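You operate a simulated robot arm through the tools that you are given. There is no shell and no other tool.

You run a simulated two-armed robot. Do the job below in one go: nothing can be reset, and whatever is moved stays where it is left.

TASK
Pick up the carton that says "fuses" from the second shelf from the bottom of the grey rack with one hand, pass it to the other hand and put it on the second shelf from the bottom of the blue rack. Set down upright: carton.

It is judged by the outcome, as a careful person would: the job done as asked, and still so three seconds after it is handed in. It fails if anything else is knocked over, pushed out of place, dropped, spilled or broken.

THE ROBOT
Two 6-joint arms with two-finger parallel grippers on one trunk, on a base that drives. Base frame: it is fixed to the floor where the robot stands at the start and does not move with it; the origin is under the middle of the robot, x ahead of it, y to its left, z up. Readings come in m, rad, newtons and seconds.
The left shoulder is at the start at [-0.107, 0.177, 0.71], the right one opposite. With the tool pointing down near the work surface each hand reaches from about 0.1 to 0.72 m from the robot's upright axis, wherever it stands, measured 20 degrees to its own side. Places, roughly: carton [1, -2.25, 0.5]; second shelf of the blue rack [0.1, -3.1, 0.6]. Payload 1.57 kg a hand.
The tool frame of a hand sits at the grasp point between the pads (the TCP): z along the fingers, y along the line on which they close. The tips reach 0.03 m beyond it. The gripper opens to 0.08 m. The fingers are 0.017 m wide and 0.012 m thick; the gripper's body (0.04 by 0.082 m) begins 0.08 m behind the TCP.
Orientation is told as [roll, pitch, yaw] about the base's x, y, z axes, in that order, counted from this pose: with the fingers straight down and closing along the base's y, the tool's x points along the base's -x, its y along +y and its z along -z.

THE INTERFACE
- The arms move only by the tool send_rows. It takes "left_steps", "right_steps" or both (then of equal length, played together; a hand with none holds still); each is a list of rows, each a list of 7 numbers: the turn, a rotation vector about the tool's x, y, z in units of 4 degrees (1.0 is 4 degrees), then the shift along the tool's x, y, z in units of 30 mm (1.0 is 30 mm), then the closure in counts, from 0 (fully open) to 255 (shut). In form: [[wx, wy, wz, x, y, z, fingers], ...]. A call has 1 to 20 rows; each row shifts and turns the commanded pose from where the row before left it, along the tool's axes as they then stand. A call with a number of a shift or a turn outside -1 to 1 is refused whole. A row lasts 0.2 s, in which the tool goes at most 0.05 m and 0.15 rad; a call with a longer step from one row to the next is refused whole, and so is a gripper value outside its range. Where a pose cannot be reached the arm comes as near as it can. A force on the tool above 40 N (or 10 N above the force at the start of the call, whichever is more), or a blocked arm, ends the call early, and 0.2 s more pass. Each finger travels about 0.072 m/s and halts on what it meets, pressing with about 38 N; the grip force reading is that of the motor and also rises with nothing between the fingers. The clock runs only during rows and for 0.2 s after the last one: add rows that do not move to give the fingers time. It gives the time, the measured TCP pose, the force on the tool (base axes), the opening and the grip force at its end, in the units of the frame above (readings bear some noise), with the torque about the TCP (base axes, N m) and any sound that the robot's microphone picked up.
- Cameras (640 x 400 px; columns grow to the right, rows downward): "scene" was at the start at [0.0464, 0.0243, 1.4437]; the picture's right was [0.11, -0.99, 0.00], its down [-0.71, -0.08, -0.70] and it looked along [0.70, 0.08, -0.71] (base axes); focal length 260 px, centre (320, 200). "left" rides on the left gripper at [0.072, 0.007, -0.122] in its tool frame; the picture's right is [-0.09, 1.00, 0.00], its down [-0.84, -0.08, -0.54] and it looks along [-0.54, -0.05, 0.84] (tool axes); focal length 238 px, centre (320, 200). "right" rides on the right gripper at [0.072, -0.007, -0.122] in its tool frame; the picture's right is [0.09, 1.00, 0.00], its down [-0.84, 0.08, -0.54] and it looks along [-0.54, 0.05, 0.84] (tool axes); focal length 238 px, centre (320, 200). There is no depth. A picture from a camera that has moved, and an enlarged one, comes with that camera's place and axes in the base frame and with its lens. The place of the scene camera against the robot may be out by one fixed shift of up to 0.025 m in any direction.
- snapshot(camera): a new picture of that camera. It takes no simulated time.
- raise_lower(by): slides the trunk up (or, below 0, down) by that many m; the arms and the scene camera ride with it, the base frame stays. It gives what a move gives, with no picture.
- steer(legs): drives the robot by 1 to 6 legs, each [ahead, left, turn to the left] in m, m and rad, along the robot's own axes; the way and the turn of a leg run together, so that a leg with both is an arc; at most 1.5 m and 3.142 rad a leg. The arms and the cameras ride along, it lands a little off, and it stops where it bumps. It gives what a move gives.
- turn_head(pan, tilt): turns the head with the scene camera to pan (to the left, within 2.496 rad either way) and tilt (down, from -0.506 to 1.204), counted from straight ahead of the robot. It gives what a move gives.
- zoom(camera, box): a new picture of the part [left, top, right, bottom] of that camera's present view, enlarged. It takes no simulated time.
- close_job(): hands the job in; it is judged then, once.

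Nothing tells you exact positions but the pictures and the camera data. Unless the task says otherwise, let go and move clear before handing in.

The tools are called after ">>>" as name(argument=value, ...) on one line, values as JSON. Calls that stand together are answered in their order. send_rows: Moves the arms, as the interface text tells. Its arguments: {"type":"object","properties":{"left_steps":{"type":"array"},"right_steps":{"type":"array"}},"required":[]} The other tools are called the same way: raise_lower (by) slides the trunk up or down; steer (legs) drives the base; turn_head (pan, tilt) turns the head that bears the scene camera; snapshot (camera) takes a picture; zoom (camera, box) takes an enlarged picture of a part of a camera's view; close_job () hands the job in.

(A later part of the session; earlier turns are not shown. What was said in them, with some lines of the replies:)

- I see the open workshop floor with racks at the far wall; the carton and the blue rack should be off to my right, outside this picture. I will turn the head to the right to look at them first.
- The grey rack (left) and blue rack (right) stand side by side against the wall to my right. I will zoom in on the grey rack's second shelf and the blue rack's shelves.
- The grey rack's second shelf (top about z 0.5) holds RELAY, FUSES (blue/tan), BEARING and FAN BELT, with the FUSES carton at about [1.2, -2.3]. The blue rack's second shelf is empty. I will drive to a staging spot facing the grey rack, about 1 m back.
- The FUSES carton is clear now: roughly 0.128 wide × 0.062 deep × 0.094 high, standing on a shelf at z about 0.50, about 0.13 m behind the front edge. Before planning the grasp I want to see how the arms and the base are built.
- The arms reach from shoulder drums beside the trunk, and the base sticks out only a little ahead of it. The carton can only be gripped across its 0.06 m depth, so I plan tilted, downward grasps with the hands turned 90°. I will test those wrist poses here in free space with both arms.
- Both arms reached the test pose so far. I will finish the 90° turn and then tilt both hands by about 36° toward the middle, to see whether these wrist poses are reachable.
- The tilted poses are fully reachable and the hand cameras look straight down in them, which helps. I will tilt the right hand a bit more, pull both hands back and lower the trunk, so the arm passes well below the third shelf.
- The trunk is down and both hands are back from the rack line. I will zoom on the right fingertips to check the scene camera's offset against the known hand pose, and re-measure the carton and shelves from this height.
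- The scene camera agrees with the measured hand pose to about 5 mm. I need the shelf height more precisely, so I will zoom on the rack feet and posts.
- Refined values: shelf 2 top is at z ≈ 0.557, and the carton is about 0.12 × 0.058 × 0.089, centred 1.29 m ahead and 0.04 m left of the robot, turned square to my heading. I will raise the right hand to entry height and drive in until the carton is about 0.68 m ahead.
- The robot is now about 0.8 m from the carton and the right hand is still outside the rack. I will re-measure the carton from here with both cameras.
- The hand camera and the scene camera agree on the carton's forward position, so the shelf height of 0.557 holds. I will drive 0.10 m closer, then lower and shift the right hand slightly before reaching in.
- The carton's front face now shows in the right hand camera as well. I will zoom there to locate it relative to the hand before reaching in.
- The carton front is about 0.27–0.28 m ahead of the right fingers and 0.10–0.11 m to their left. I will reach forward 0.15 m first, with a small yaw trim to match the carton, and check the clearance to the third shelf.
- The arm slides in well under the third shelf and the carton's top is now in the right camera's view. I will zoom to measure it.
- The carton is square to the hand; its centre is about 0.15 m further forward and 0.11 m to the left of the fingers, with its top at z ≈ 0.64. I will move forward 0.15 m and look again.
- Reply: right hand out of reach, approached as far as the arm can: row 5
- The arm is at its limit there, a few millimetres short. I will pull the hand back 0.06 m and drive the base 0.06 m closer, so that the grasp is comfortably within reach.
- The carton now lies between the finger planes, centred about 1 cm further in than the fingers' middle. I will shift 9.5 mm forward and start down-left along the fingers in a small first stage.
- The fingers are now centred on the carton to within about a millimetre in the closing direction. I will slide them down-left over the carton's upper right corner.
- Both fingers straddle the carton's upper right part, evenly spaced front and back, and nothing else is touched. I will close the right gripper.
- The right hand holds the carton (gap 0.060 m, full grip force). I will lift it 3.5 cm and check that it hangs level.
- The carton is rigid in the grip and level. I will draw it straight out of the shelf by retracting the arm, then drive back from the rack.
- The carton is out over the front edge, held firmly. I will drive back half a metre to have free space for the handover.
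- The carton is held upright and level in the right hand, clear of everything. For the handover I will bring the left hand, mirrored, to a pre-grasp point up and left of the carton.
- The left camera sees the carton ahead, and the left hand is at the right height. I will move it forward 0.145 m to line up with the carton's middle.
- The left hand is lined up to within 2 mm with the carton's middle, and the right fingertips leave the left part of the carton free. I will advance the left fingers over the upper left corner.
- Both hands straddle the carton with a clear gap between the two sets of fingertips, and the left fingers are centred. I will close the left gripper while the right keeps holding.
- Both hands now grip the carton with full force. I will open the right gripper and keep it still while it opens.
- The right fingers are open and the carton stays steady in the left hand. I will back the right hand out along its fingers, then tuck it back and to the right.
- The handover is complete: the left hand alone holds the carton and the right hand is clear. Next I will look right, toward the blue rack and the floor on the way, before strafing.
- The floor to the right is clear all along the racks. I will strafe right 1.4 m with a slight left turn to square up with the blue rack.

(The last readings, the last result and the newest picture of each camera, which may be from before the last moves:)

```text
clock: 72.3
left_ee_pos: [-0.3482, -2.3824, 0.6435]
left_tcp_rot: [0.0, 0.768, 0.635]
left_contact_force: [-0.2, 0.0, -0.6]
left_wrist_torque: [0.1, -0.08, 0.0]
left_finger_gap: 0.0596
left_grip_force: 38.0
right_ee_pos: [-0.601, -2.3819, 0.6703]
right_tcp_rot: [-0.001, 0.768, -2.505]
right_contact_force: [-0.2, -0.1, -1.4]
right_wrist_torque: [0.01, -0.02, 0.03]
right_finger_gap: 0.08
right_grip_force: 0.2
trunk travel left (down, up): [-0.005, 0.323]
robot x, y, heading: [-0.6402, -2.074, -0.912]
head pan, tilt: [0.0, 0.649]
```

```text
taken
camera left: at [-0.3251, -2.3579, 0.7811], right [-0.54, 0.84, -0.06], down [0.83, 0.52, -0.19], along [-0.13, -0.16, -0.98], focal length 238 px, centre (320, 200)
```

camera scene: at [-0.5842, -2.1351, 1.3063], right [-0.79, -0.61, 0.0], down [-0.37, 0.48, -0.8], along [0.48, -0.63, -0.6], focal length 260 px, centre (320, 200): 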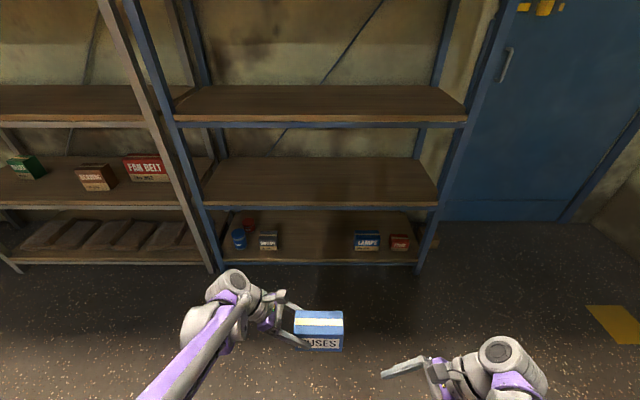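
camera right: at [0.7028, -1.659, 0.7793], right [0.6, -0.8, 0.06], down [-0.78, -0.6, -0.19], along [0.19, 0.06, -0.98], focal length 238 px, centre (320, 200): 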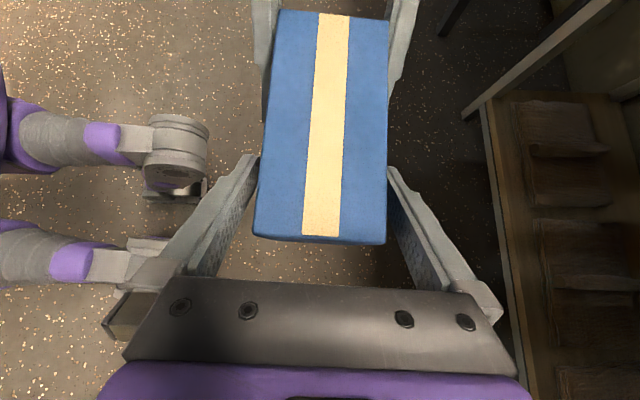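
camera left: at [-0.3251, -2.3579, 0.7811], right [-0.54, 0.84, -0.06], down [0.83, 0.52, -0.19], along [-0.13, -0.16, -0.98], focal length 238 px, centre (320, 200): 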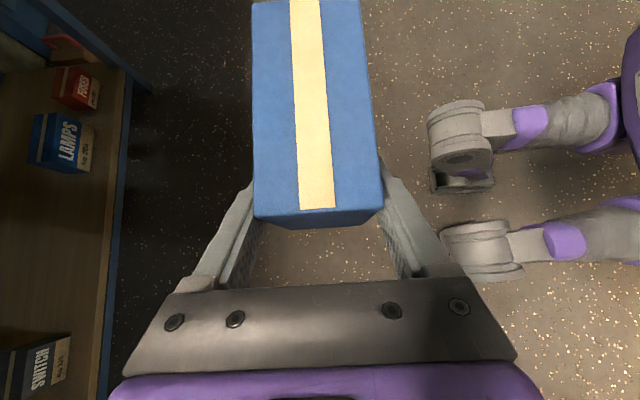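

I am in front of the blue rack with the carton steady in the left hand; the second shelf is empty. I will zoom to measure the shelf height and front edge.

>>> zoom(camera="scene", box=[180, 220, 260, 270])

>>> zoom(camera="scene", box=[390, 230, 470, 280])

>>> zoom(camera="scene", box=[180, 170, 260, 220])

>>> zoom(camera="scene", box=[390, 170, 470, 220])

>>> zoom(camera="scene", box=[150, 85, 230, 135])

```text
8.00 times, centred on (220, 245) of scene
camera zoom: at [-0.5842, -2.1351, 1.3063], right [-0.79, -0.61, 0.0], down [-0.37, 0.48, -0.8], along [0.48, -0.63, -0.6], focal length 2083 px, centre (1120, -160)
```

zoom: 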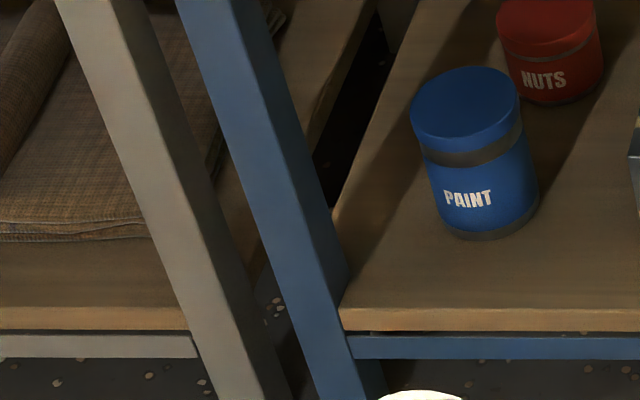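

```text
8.00 times, centred on (430, 255) of scene
camera zoom: at [-0.5842, -2.1351, 1.3063], right [-0.79, -0.61, 0.0], down [-0.37, 0.48, -0.8], along [0.48, -0.63, -0.6], focal length 2083 px, centre (-560, -240)
```

zoom: 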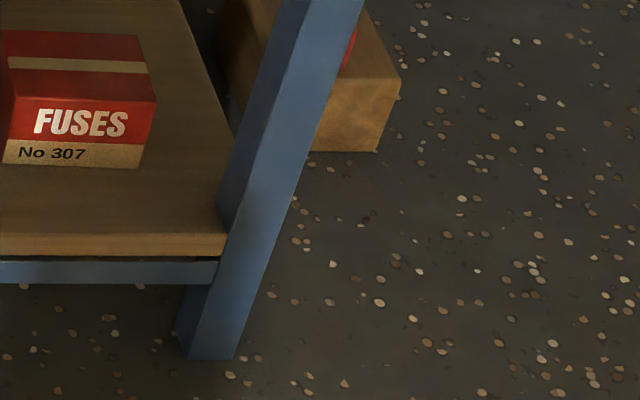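

```text
8.00 times, centred on (220, 195) of scene
camera zoom: at [-0.5842, -2.1351, 1.3063], right [-0.79, -0.61, 0.0], down [-0.37, 0.48, -0.8], along [0.48, -0.63, -0.6], focal length 2083 px, centre (1120, 240)
```

zoom: 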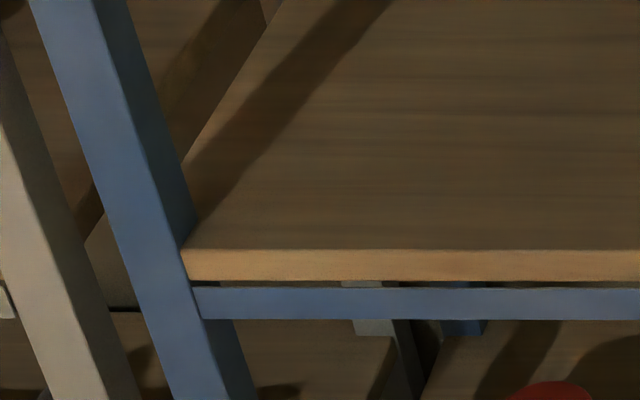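

```text
8.00 times, centred on (430, 195) of scene
camera zoom: at [-0.5842, -2.1351, 1.3063], right [-0.79, -0.61, 0.0], down [-0.37, 0.48, -0.8], along [0.48, -0.63, -0.6], focal length 2083 px, centre (-560, 240)
```

zoom: 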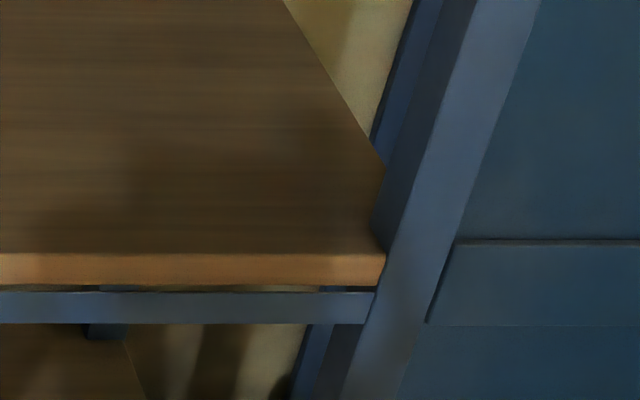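

```text
8.00 times, centred on (190, 110) of scene
camera zoom: at [-0.5842, -2.1351, 1.3063], right [-0.79, -0.61, 0.0], down [-0.37, 0.48, -0.8], along [0.48, -0.63, -0.6], focal length 2083 px, centre (1360, 920)
```

zoom: 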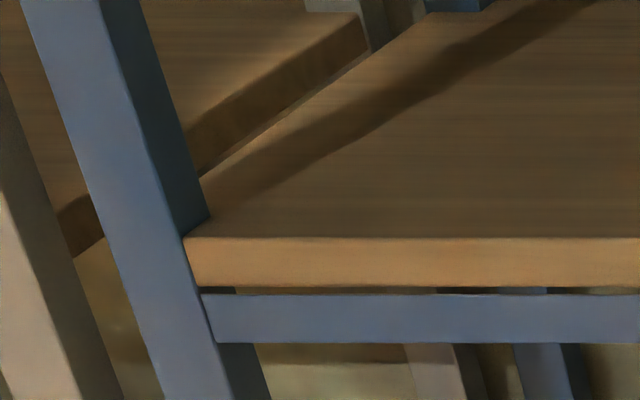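

The blue shelf 2 top is at z ≈ 0.553, its front edge about 1.06 m ahead of the robot, square to my heading, with the lip above at 0.915. The carton's bottom is at about 0.583, so it can go straight in. I will drive 0.55 m forward first.

>>> steer(legs=[[0.55, 0, 0]])

>>> snapshot(camera="scene")

>>> snapshot(camera="left")

```text
clock: 75.5
left_ee_pos: [-0.0172, -2.8121, 0.6438]
left_tcp_rot: [0.001, 0.77, 0.636]
left_contact_force: [0.1, -0.2, 0.6]
left_wrist_torque: [0.07, -0.05, -0.01]
left_finger_gap: 0.0596
left_grip_force: 38.2
right_ee_pos: [-0.2698, -2.8125, 0.6692]
right_tcp_rot: [-0.001, 0.768, -2.504]
right_contact_force: [0.1, -0.5, 0.5]
right_wrist_torque: [-0.02, -0.01, 0.01]
right_finger_gap: 0.0801
right_grip_force: 0.0
trunk travel left (down, up): [-0.005, 0.323]
robot x, y, heading: [-0.312, -2.5043, -0.914]
head pan, tilt: [0.0, 0.649]
```

```text
taken
camera scene: at [-0.253, -2.5658, 1.3063], right [-0.79, -0.61, 0.0], down [-0.37, 0.48, -0.8], along [0.49, -0.63, -0.6], focal length 260 px, centre (320, 200)
```

scene: 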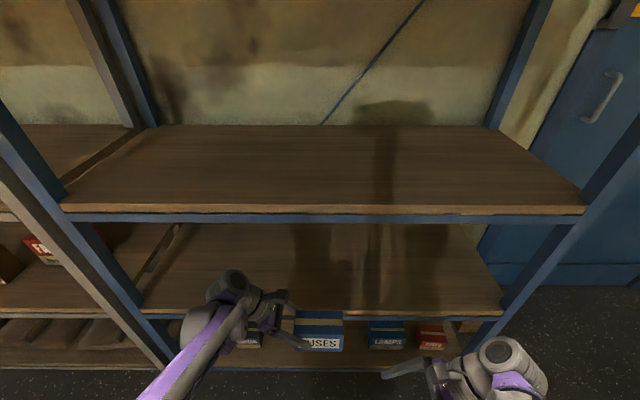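

```text
taken
camera left: at [0.0064, -2.788, 0.781], right [-0.54, 0.84, -0.06], down [0.83, 0.52, -0.19], along [-0.13, -0.16, -0.98], focal length 238 px, centre (320, 200)
```

left: 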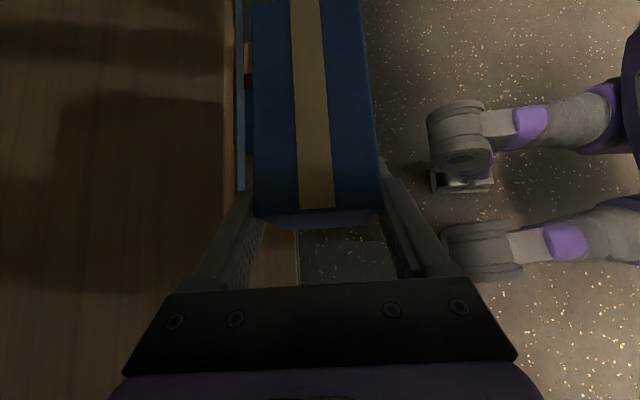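

The shelf edge is about 0.10 m ahead of the left fingers, and the carton rides about 3 cm above shelf height. I will extend the left arm 0.235 m in, with a small yaw trim to square the carton with the shelf, in two stages.

>>> send_rows(left_steps=[[0.2, 0, -0.2, 0, -0.5, 0, 255], [0, 0, 0, 0, -0.9, 0, 255], [0, 0, 0, 0, -0.9, 0, 255], [0, 0, 0, 0, -0.9, 0, 255], [0, 0, 0, 0, -0.8, 0, 255], [0, 0, 0, 0, 0, 0, 255]])

>>> snapshot(camera="scene")

>>> snapshot(camera="left")

```text
clock: 76.9
left_ee_pos: [0.0565, -2.9074, 0.6433]
left_tcp_rot: [0.0, 0.768, 0.657]
left_contact_force: [-0.3, -0.7, 0.0]
left_wrist_torque: [0.09, -0.06, 0.01]
left_finger_gap: 0.0598
left_grip_force: 38.7
right_ee_pos: [-0.269, -2.8126, 0.6691]
right_tcp_rot: [0.0, 0.768, -2.505]
right_contact_force: [-0.1, -0.2, -0.2]
right_wrist_torque: [0.0, 0.01, -0.02]
right_finger_gap: 0.0799
right_grip_force: 0.0
trunk travel left (down, up): [-0.005, 0.323]
robot x, y, heading: [-0.3125, -2.5016, -0.915]
head pan, tilt: [0.0, 0.649]
```

```text
taken
camera scene: at [-0.2532, -2.5655, 1.3063], right [-0.79, -0.61, 0.0], down [-0.37, 0.48, -0.8], along [0.49, -0.63, -0.6], focal length 260 px, centre (320, 200)
```

scene: 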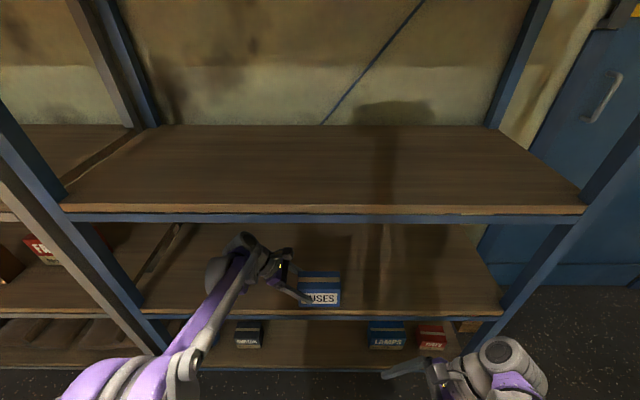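

```text
taken
camera left: at [0.079, -2.883, 0.781], right [-0.56, 0.83, -0.06], down [0.82, 0.54, -0.19], along [-0.12, -0.16, -0.98], focal length 238 px, centre (320, 200)
```

left: 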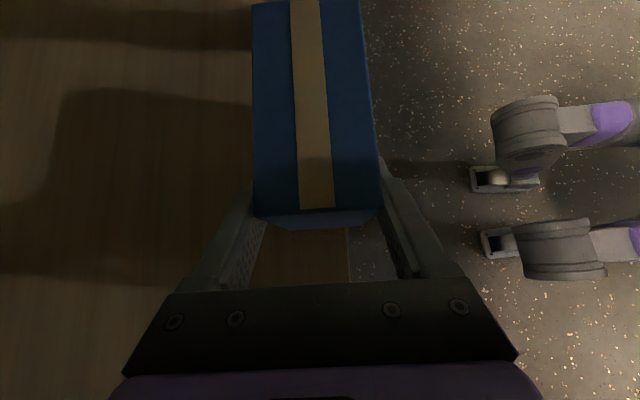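

Entry is going cleanly: the carton is above the shelf and the arm is well under the third shelf. I will continue the rest of the way in.

>>> send_rows(left_steps=[[0, 0, 0, 0, -0.8, 0, 255], [0, 0, 0, 0, -0.9, 0, 255], [0, 0, 0, 0, -0.9, 0, 255], [0, 0, 0, 0, -0.8, 0, 255], [0, 0, 0, 0, -0.5, 0, 255], [0, 0, 0, 0, 0, 0, 255]])

>>> snapshot(camera="scene")

>>> snapshot(camera="left")

>>> zoom(camera="scene", box=[200, 200, 400, 325])

```text
clock: 78.3
left_ee_pos: [0.1274, -2.9999, 0.6427]
left_tcp_rot: [0.001, 0.768, 0.657]
left_contact_force: [0.9, -0.3, -0.4]
left_wrist_torque: [0.08, -0.06, 0.01]
left_finger_gap: 0.0596
left_grip_force: 38.4
right_ee_pos: [-0.2702, -2.8129, 0.6694]
right_tcp_rot: [-0.001, 0.767, -2.506]
right_contact_force: [0.0, 0.6, 0.5]
right_wrist_torque: [0.03, -0.05, -0.01]
right_finger_gap: 0.0802
right_grip_force: 0.2
trunk travel left (down, up): [-0.005, 0.323]
robot x, y, heading: [-0.312, -2.5033, -0.914]
head pan, tilt: [0.0, 0.649]
```

```text
taken
camera scene: at [-0.2532, -2.5656, 1.3063], right [-0.79, -0.61, 0.0], down [-0.37, 0.48, -0.8], along [0.49, -0.63, -0.6], focal length 260 px, centre (320, 200)
```

scene: 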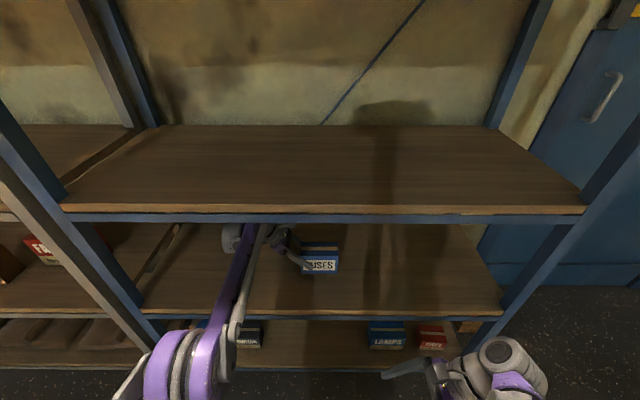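

```text
taken
camera left: at [0.15, -2.9754, 0.7814], right [-0.56, 0.83, -0.06], down [0.82, 0.54, -0.19], along [-0.12, -0.16, -0.98], focal length 238 px, centre (320, 200)
```

left: 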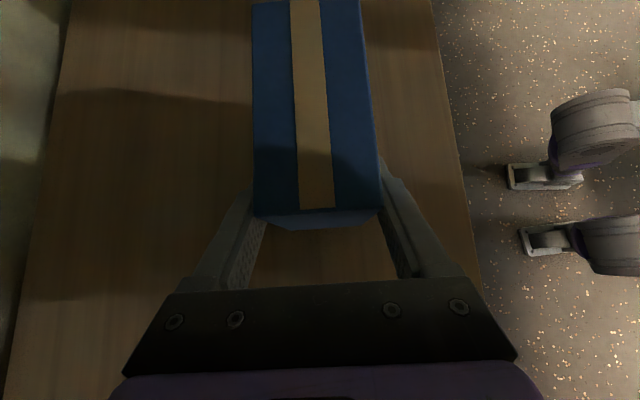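

```text
3.20 times, centred on (300, 262) of scene
camera zoom: at [-0.2532, -2.5656, 1.3063], right [-0.79, -0.61, 0.0], down [-0.37, 0.48, -0.8], along [0.49, -0.63, -0.6], focal length 833 px, centre (384, 0)
```

zoom: 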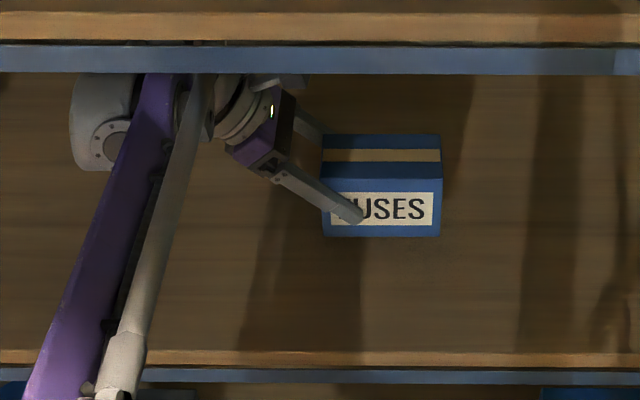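

The carton is level and about 3 cm above the blue shelf, well inside its edges. I will lower it about 2 cm, then continue in small steps while watching the force.

>>> send_rows(left_steps=[[0, 0, 0, -0.16, 0, 0.164, 255], [0, 0, 0, -0.16, 0, 0.164, 255], [0, 0, 0, -0.16, 0, 0.164, 255], [0, 0, 0, 0, 0, 0, 255]])

>>> zoom(camera="scene", box=[260, 220, 380, 295])

```text
clock: 79.3
left_ee_pos: [0.1283, -2.9998, 0.6222]
left_tcp_rot: [0.0, 0.769, 0.656]
left_contact_force: [-0.1, 0.2, -1.1]
left_wrist_torque: [0.08, -0.05, 0.02]
left_finger_gap: 0.0596
left_grip_force: 37.9
right_ee_pos: [-0.2702, -2.8135, 0.67]
right_tcp_rot: [0.0, 0.769, -2.505]
right_contact_force: [-0.6, -0.8, -0.2]
right_wrist_torque: [0.03, 0.0, 0.01]
right_finger_gap: 0.0797
right_grip_force: 0.2
trunk travel left (down, up): [-0.005, 0.323]
robot x, y, heading: [-0.309, -2.5054, -0.911]
head pan, tilt: [0.0, 0.649]
```

```text
5.33 times, centred on (320, 258) of scene
camera zoom: at [-0.2531, -2.5656, 1.3063], right [-0.79, -0.61, 0.0], down [-0.37, 0.48, -0.8], along [0.49, -0.63, -0.6], focal length 1389 px, centre (320, -107)
```

zoom: 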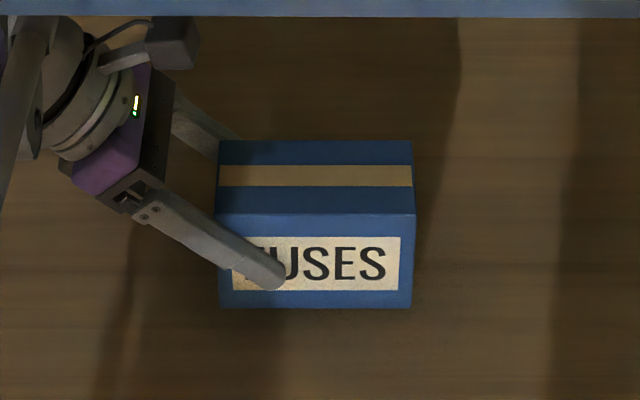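

No contact yet at hand height 0.622. I will go down another 4 mm and check the force.

>>> send_rows(left_steps=[[0, 0, 0, -0.046, 0, 0.048, 255], [0, 0, 0, -0.046, 0, 0.048, 255], [0, 0, 0, 0, 0, 0, 255]])

>>> send_rows(left_steps=[[0, 0, 0, -0.046, 0, 0.048, 255], [0, 0, 0, 0, 0, 0, 255]])

```text
clock: 80.1
left_ee_pos: [0.1278, -3.001, 0.618]
left_tcp_rot: [0.0, 0.766, 0.656]
left_contact_force: [-0.4, 1.0, -0.1]
left_wrist_torque: [0.06, -0.06, -0.01]
left_finger_gap: 0.0598
left_grip_force: 38.2
right_ee_pos: [-0.2711, -2.8126, 0.6695]
right_tcp_rot: [0.001, 0.768, -2.504]
right_contact_force: [-0.4, -0.4, 0.2]
right_wrist_torque: [0.0, -0.03, -0.01]
right_finger_gap: 0.0798
right_grip_force: 0.2
trunk travel left (down, up): [-0.005, 0.323]
robot x, y, heading: [-0.3108, -2.5026, -0.913]
head pan, tilt: [0.0, 0.649]
```

```text
clock: 80.7
left_ee_pos: [0.1282, -2.9999, 0.6167]
left_tcp_rot: [0.0, 0.768, 0.656]
left_contact_force: [0.8, -1.0, 0.2]
left_wrist_torque: [0.02, -0.1, 0.0]
left_finger_gap: 0.0597
left_grip_force: 38.0
right_ee_pos: [-0.2688, -2.8132, 0.6694]
right_tcp_rot: [0.0, 0.769, -2.504]
right_contact_force: [-0.2, -0.2, -0.2]
right_wrist_torque: [-0.03, -0.04, 0.0]
right_finger_gap: 0.0801
right_grip_force: 0.1
trunk travel left (down, up): [-0.005, 0.323]
robot x, y, heading: [-0.312, -2.5027, -0.914]
head pan, tilt: [0.0, 0.649]
```

Still free. I continue down in 2 mm steps.

>>> send_rows(left_steps=[[0, 0, 0, -0.046, 0, 0.048, 255], [0, 0, 0, 0, 0, 0, 255]])

>>> send_rows(left_steps=[[0, 0, 0, -0.046, 0, 0.048, 255], [0, 0, 0, 0, 0, 0, 255]])

>>> zoom(camera="scene", box=[260, 220, 380, 295])

```text
clock: 81.3
left_ee_pos: [0.1269, -2.9991, 0.6147]
left_tcp_rot: [0.0, 0.767, 0.655]
left_contact_force: [0.2, -0.4, -0.7]
left_wrist_torque: [0.04, -0.09, 0.02]
left_finger_gap: 0.0596
left_grip_force: 38.3
right_ee_pos: [-0.2699, -2.8111, 0.669]
right_tcp_rot: [-0.001, 0.769, -2.503]
right_contact_force: [-0.5, -0.4, 0.1]
right_wrist_torque: [0.0, -0.01, 0.02]
right_finger_gap: 0.0801
right_grip_force: 0.0
trunk travel left (down, up): [-0.005, 0.323]
robot x, y, heading: [-0.3066, -2.5045, -0.916]
head pan, tilt: [0.0, 0.649]
```

```text
clock: 81.9
left_ee_pos: [0.1276, -3.0003, 0.6131]
left_tcp_rot: [-0.001, 0.769, 0.656]
left_contact_force: [-0.5, -0.2, -0.3]
left_wrist_torque: [0.06, -0.08, -0.01]
left_finger_gap: 0.0595
left_grip_force: 37.8
right_ee_pos: [-0.2691, -2.8123, 0.6694]
right_tcp_rot: [0.0, 0.769, -2.504]
right_contact_force: [0.2, 0.5, 0.5]
right_wrist_torque: [-0.02, 0.0, 0.0]
right_finger_gap: 0.08
right_grip_force: 0.0
trunk travel left (down, up): [-0.005, 0.323]
robot x, y, heading: [-0.3098, -2.5015, -0.916]
head pan, tilt: [0.0, 0.649]
```

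```text
5.33 times, centred on (320, 258) of scene
camera zoom: at [-0.2531, -2.5656, 1.3063], right [-0.79, -0.61, 0.0], down [-0.37, 0.48, -0.8], along [0.49, -0.63, -0.6], focal length 1389 px, centre (320, -107)
```

zoom: 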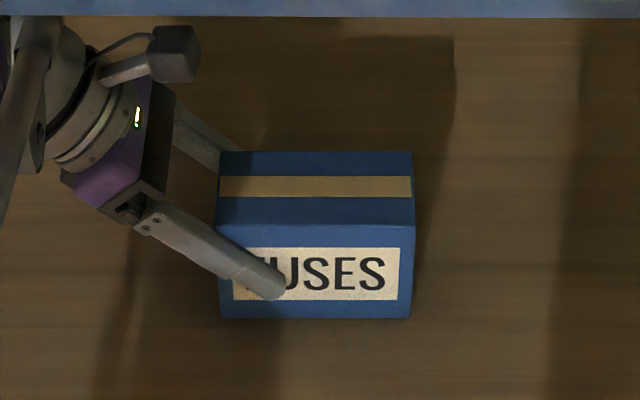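

No contact yet at 0.613; the shelf is evidently nearer 0.546. I continue down in small steps.

>>> send_rows(left_steps=[[0, 0, 0, -0.046, 0, 0.048, 255], [0, 0, 0, 0, 0, 0, 255]])

>>> send_rows(left_steps=[[0, 0, 0, -0.046, 0, 0.048, 255], [0, 0, 0, 0, 0, 0, 255]])

>>> send_rows(left_steps=[[0, 0, 0, -0.035, 0, 0.036, 255], [0, 0, 0, 0, 0, 0, 255]])

```text
clock: 82.5
left_ee_pos: [0.1278, -2.9999, 0.611]
left_tcp_rot: [0.002, 0.766, 0.655]
left_contact_force: [0.8, -0.5, 0.6]
left_wrist_torque: [0.07, -0.04, 0.01]
left_finger_gap: 0.0597
left_grip_force: 38.1
right_ee_pos: [-0.2685, -2.8124, 0.6694]
right_tcp_rot: [0.0, 0.768, -2.505]
right_contact_force: [-0.1, -0.5, -0.9]
right_wrist_torque: [0.0, 0.02, -0.01]
right_finger_gap: 0.0801
right_grip_force: 0.1
trunk travel left (down, up): [-0.005, 0.323]
robot x, y, heading: [-0.3087, -2.5067, -0.912]
head pan, tilt: [0.0, 0.649]
```

```text
clock: 83.1
left_ee_pos: [0.1284, -3.0009, 0.609]
left_tcp_rot: [0.0, 0.766, 0.654]
left_contact_force: [0.7, -0.8, 0.4]
left_wrist_torque: [0.08, -0.05, 0.02]
left_finger_gap: 0.0595
left_grip_force: 38.0
right_ee_pos: [-0.2702, -2.8123, 0.6696]
right_tcp_rot: [0.0, 0.768, -2.505]
right_contact_force: [-0.3, 0.5, 0.0]
right_wrist_torque: [0.0, 0.01, 0.0]
right_finger_gap: 0.0802
right_grip_force: 0.1
trunk travel left (down, up): [-0.005, 0.323]
robot x, y, heading: [-0.3114, -2.5065, -0.921]
head pan, tilt: [0.0, 0.649]
```

```text
clock: 83.7
left_ee_pos: [0.1273, -2.9989, 0.6081]
left_tcp_rot: [-0.003, 0.768, 0.657]
left_contact_force: [2.3, -1.0, 5.0]
left_wrist_torque: [-0.24, 0.51, 0.12]
left_finger_gap: 0.0595
left_grip_force: 37.8
right_ee_pos: [-0.2701, -2.8139, 0.6698]
right_tcp_rot: [0.002, 0.767, -2.503]
right_contact_force: [0.1, 0.1, -0.7]
right_wrist_torque: [0.0, -0.01, 0.0]
right_finger_gap: 0.0802
right_grip_force: 0.0
trunk travel left (down, up): [-0.005, 0.323]
robot x, y, heading: [-0.3142, -2.5016, -0.915]
head pan, tilt: [0.0, 0.649]
```

Contact: 5 N upward and a torque change at hand height 0.608, so the carton is resting on the blue shelf. I will check it, then open the left gripper.

>>> zoom(camera="scene", box=[260, 220, 380, 295])

>>> send_rows(left_steps=[[0, 0, 0, 0, 0, 0, 60], [0, 0, 0, 0, 0, 0, 40], [0, 0, 0, 0, 0, 0, 0], [0, 0, 0, 0, 0, 0, 0], [0, 0, 0, 0, 0, 0, 0]])

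>>> zoom(camera="scene", box=[260, 220, 380, 295])

>>> snapshot(camera="left")

```text
5.33 times, centred on (320, 258) of scene
camera zoom: at [-0.2533, -2.5652, 1.3063], right [-0.79, -0.61, 0.0], down [-0.37, 0.48, -0.8], along [0.49, -0.63, -0.6], focal length 1389 px, centre (320, -107)
```

zoom: 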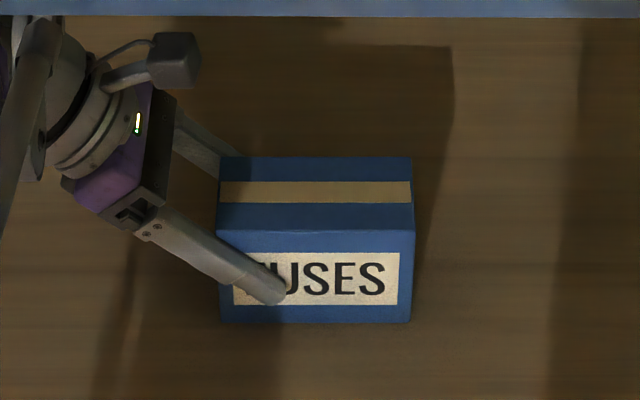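

```text
clock: 84.9
left_ee_pos: [0.1286, -3.0006, 0.6072]
left_tcp_rot: [0.0, 0.768, 0.656]
left_contact_force: [-0.2, -0.4, 0.1]
left_wrist_torque: [0.0, 0.01, -0.01]
left_finger_gap: 0.0799
left_grip_force: 0.0
right_ee_pos: [-0.2703, -2.8136, 0.6703]
right_tcp_rot: [0.001, 0.768, -2.506]
right_contact_force: [0.4, -0.5, 0.6]
right_wrist_torque: [-0.01, -0.01, -0.02]
right_finger_gap: 0.0801
right_grip_force: 0.1
trunk travel left (down, up): [-0.005, 0.323]
robot x, y, heading: [-0.3125, -2.5018, -0.914]
head pan, tilt: [0.0, 0.649]
```

```text
5.33 times, centred on (320, 258) of scene
camera zoom: at [-0.2532, -2.5655, 1.3063], right [-0.79, -0.61, 0.0], down [-0.37, 0.48, -0.8], along [0.49, -0.63, -0.6], focal length 1389 px, centre (320, -107)
```

zoom: 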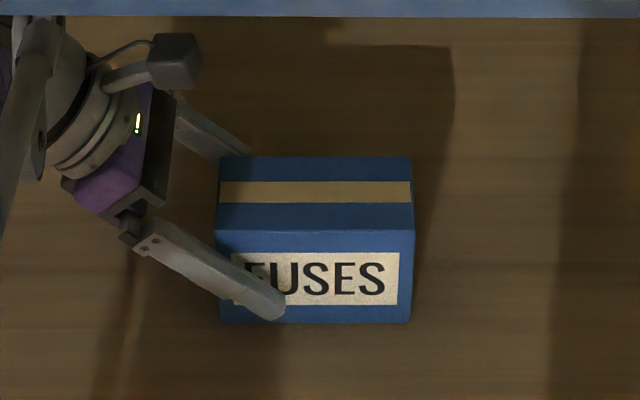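

```text
taken
camera left: at [0.1503, -2.9752, 0.7452], right [-0.56, 0.83, -0.06], down [0.82, 0.54, -0.19], along [-0.12, -0.16, -0.98], focal length 238 px, centre (320, 200)
```

left: 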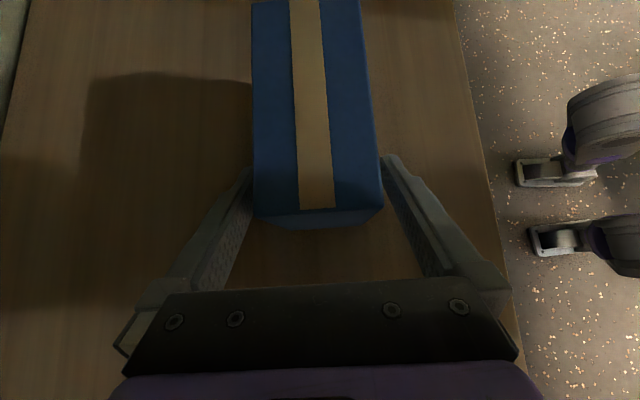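

The carton stands upright and unmoved with the fingers open. I will back the left hand out along its fingers, up and to the left.

>>> send_rows(left_steps=[[0, 0, 0, 0, 0, -0.5, 0], [0, 0, 0, 0, 0, -0.6, 0], [0, 0, 0, 0, 0, -0.6, 0], [0, 0, 0, 0, 0, -0.6, 0], [0, 0, 0, 0, 0, -0.6, 0], [0, 0, 0, 0, 0, 0, 0]])

>>> snapshot(camera="left")

>>> snapshot(camera="scene")

```text
clock: 86.3
left_ee_pos: [0.176, -2.9639, 0.6693]
left_tcp_rot: [0.001, 0.768, 0.656]
left_contact_force: [-0.1, 0.7, 0.3]
left_wrist_torque: [0.02, -0.03, 0.02]
left_finger_gap: 0.0799
left_grip_force: 0.1
right_ee_pos: [-0.2702, -2.813, 0.6695]
right_tcp_rot: [0.0, 0.767, -2.506]
right_contact_force: [-0.3, -0.1, 0.1]
right_wrist_torque: [-0.01, -0.05, -0.03]
right_finger_gap: 0.0799
right_grip_force: 0.0
trunk travel left (down, up): [-0.005, 0.323]
robot x, y, heading: [-0.3054, -2.5066, -0.916]
head pan, tilt: [0.0, 0.649]
```

```text
taken
camera left: at [0.1987, -2.938, 0.8079], right [-0.56, 0.83, -0.06], down [0.82, 0.54, -0.19], along [-0.12, -0.16, -0.98], focal length 238 px, centre (320, 200)
```

left: 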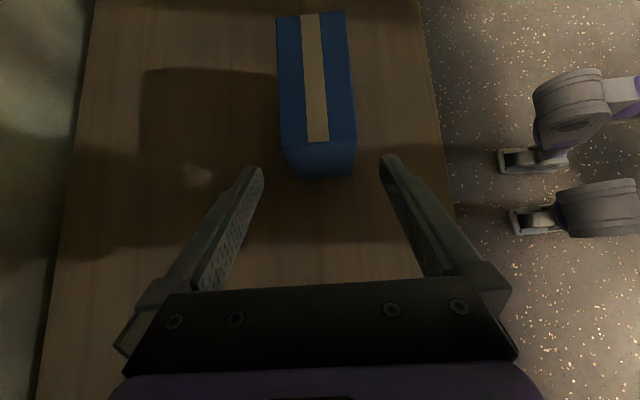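

```text
taken
camera scene: at [-0.2532, -2.5655, 1.3063], right [-0.79, -0.61, 0.0], down [-0.37, 0.48, -0.8], along [0.49, -0.63, -0.6], focal length 260 px, centre (320, 200)
```

scene: 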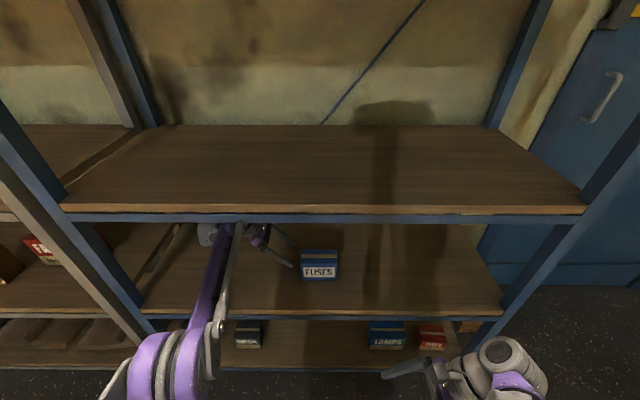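

The fingers are free of the carton, which stands alone on the blue shelf. I will move the hand a bit further left, then retract straight out of the rack.

>>> send_rows(left_steps=[[0, 0, 0, -0.7, 0, -0.68, 0], [0, 0, 0, 0, 0.7, 0, 0], [0, 0, 0, 0, 1, 0, 0], [0, 0, 0, 0, 1, 0, 0], [0, 0, 0, 0, 1, 0, 0], [0, 0, 0, 0, 1, 0, 0], [0, 0, 0, 0, 1, 0, 0], [0, 0, 0, 0, 1, 0, 0], [0, 0, 0, 0, 1, 0, 0], [0, 0, 0, 0, 0, 0, 0]])

>>> snapshot(camera="scene")

```text
clock: 88.5
left_ee_pos: [0.058, -2.7617, 0.6698]
left_tcp_rot: [-0.001, 0.768, 0.656]
left_contact_force: [-0.3, -0.4, -0.6]
left_wrist_torque: [-0.05, 0.01, -0.03]
left_finger_gap: 0.0802
left_grip_force: 0.2
right_ee_pos: [-0.2682, -2.8129, 0.67]
right_tcp_rot: [-0.001, 0.769, -2.505]
right_contact_force: [1.0, -0.9, 0.8]
right_wrist_torque: [0.0, 0.02, -0.01]
right_finger_gap: 0.0801
right_grip_force: 0.0
trunk travel left (down, up): [-0.005, 0.323]
robot x, y, heading: [-0.3135, -2.5043, -0.912]
head pan, tilt: [0.0, 0.649]
```

```text
taken
camera scene: at [-0.2532, -2.5655, 1.3063], right [-0.79, -0.61, 0.0], down [-0.37, 0.48, -0.8], along [0.49, -0.63, -0.6], focal length 260 px, centre (320, 200)
```

scene: 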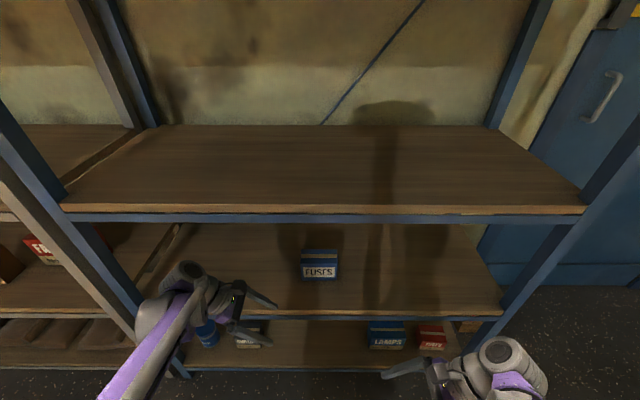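

The carton stands upright on the blue shelf and the left hand is out of the rack. I will drive back 0.4 m and check the whole scene before handing in.

>>> steer(legs=[[-0.4, 0, 0]])

>>> turn_head(pan=0.3, tilt=0.55)

>>> snapshot(camera="scene")

>>> zoom(camera="scene", box=[300, 130, 500, 255])

>>> zoom(camera="scene", box=[0, 130, 240, 280])

```text
clock: 91.0
left_ee_pos: [-0.1865, -2.4429, 0.6701]
left_tcp_rot: [-0.002, 0.768, 0.656]
left_contact_force: [0.0, -0.9, 0.1]
left_wrist_torque: [0.01, 0.0, 0.01]
left_finger_gap: 0.08
left_grip_force: 0.0
right_ee_pos: [-0.5143, -2.4946, 0.6707]
right_tcp_rot: [0.001, 0.768, -2.501]
right_contact_force: [-0.3, -0.4, 0.0]
right_wrist_torque: [-0.02, -0.01, -0.01]
right_finger_gap: 0.0801
right_grip_force: 0.1
trunk travel left (down, up): [-0.005, 0.323]
robot x, y, heading: [-0.5538, -2.1906, -0.911]
head pan, tilt: [0.0, 0.649]
```

```text
clock: 91.8
left_ee_pos: [-0.1876, -2.443, 0.6712]
left_tcp_rot: [0.002, 0.768, 0.66]
left_contact_force: [0.1, 0.2, -0.4]
left_wrist_torque: [-0.01, 0.01, -0.02]
left_finger_gap: 0.0799
left_grip_force: 0.1
right_ee_pos: [-0.514, -2.4957, 0.6691]
right_tcp_rot: [0.001, 0.768, -2.501]
right_contact_force: [-0.5, -0.9, -0.4]
right_wrist_torque: [0.0, 0.03, -0.02]
right_finger_gap: 0.0799
right_grip_force: 0.0
trunk travel left (down, up): [-0.005, 0.323]
robot x, y, heading: [-0.5556, -2.1851, -0.909]
head pan, tilt: [0.3, 0.55]
```

```text
taken
camera scene: at [-0.4778, -2.231, 1.315], right [-0.57, -0.82, 0.0], down [-0.43, 0.3, -0.85], along [0.7, -0.49, -0.52], focal length 260 px, centre (320, 200)
```

scene: 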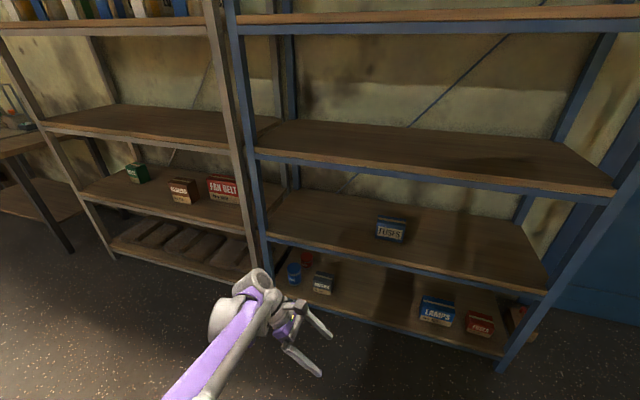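

```text
3.20 times, centred on (400, 192) of scene
camera zoom: at [-0.4778, -2.231, 1.315], right [-0.57, -0.82, 0.0], down [-0.43, 0.3, -0.85], along [0.7, -0.49, -0.52], focal length 833 px, centre (64, 224)
```

zoom: 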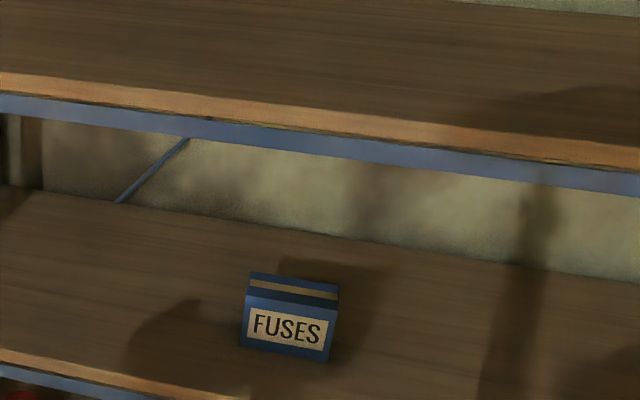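

```text
2.67 times, centred on (120, 205) of scene
camera zoom: at [-0.4778, -2.231, 1.315], right [-0.57, -0.82, 0.0], down [-0.43, 0.3, -0.85], along [0.7, -0.49, -0.52], focal length 694 px, centre (853, 187)
```

zoom: 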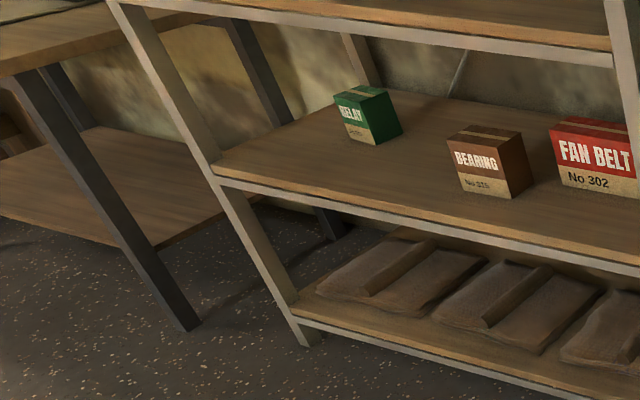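

The FUSES carton stands upright on the second shelf of the blue rack. The other cartons on both racks are where they were, and both hands are empty and clear, so I am handing the job in.

>>> close_job()

```text
The job is handed in.
```

The FUSES carton now stands upright on the second shelf from the bottom of the blue rack. I took it from the grey rack with the right hand and passed it to the left hand clear of both racks. The left hand then lowered it onto the empty blue shelf until it made contact and let go.

In the last pictures it was the only carton on that shelf. RELAY, BEARING and FAN BELT on the grey rack, and the items on the blue rack's bottom shelf, looked unmoved. Both hands were empty and the robot had backed away before I handed in. The tool only confirmed the hand-in and gave no verdict.
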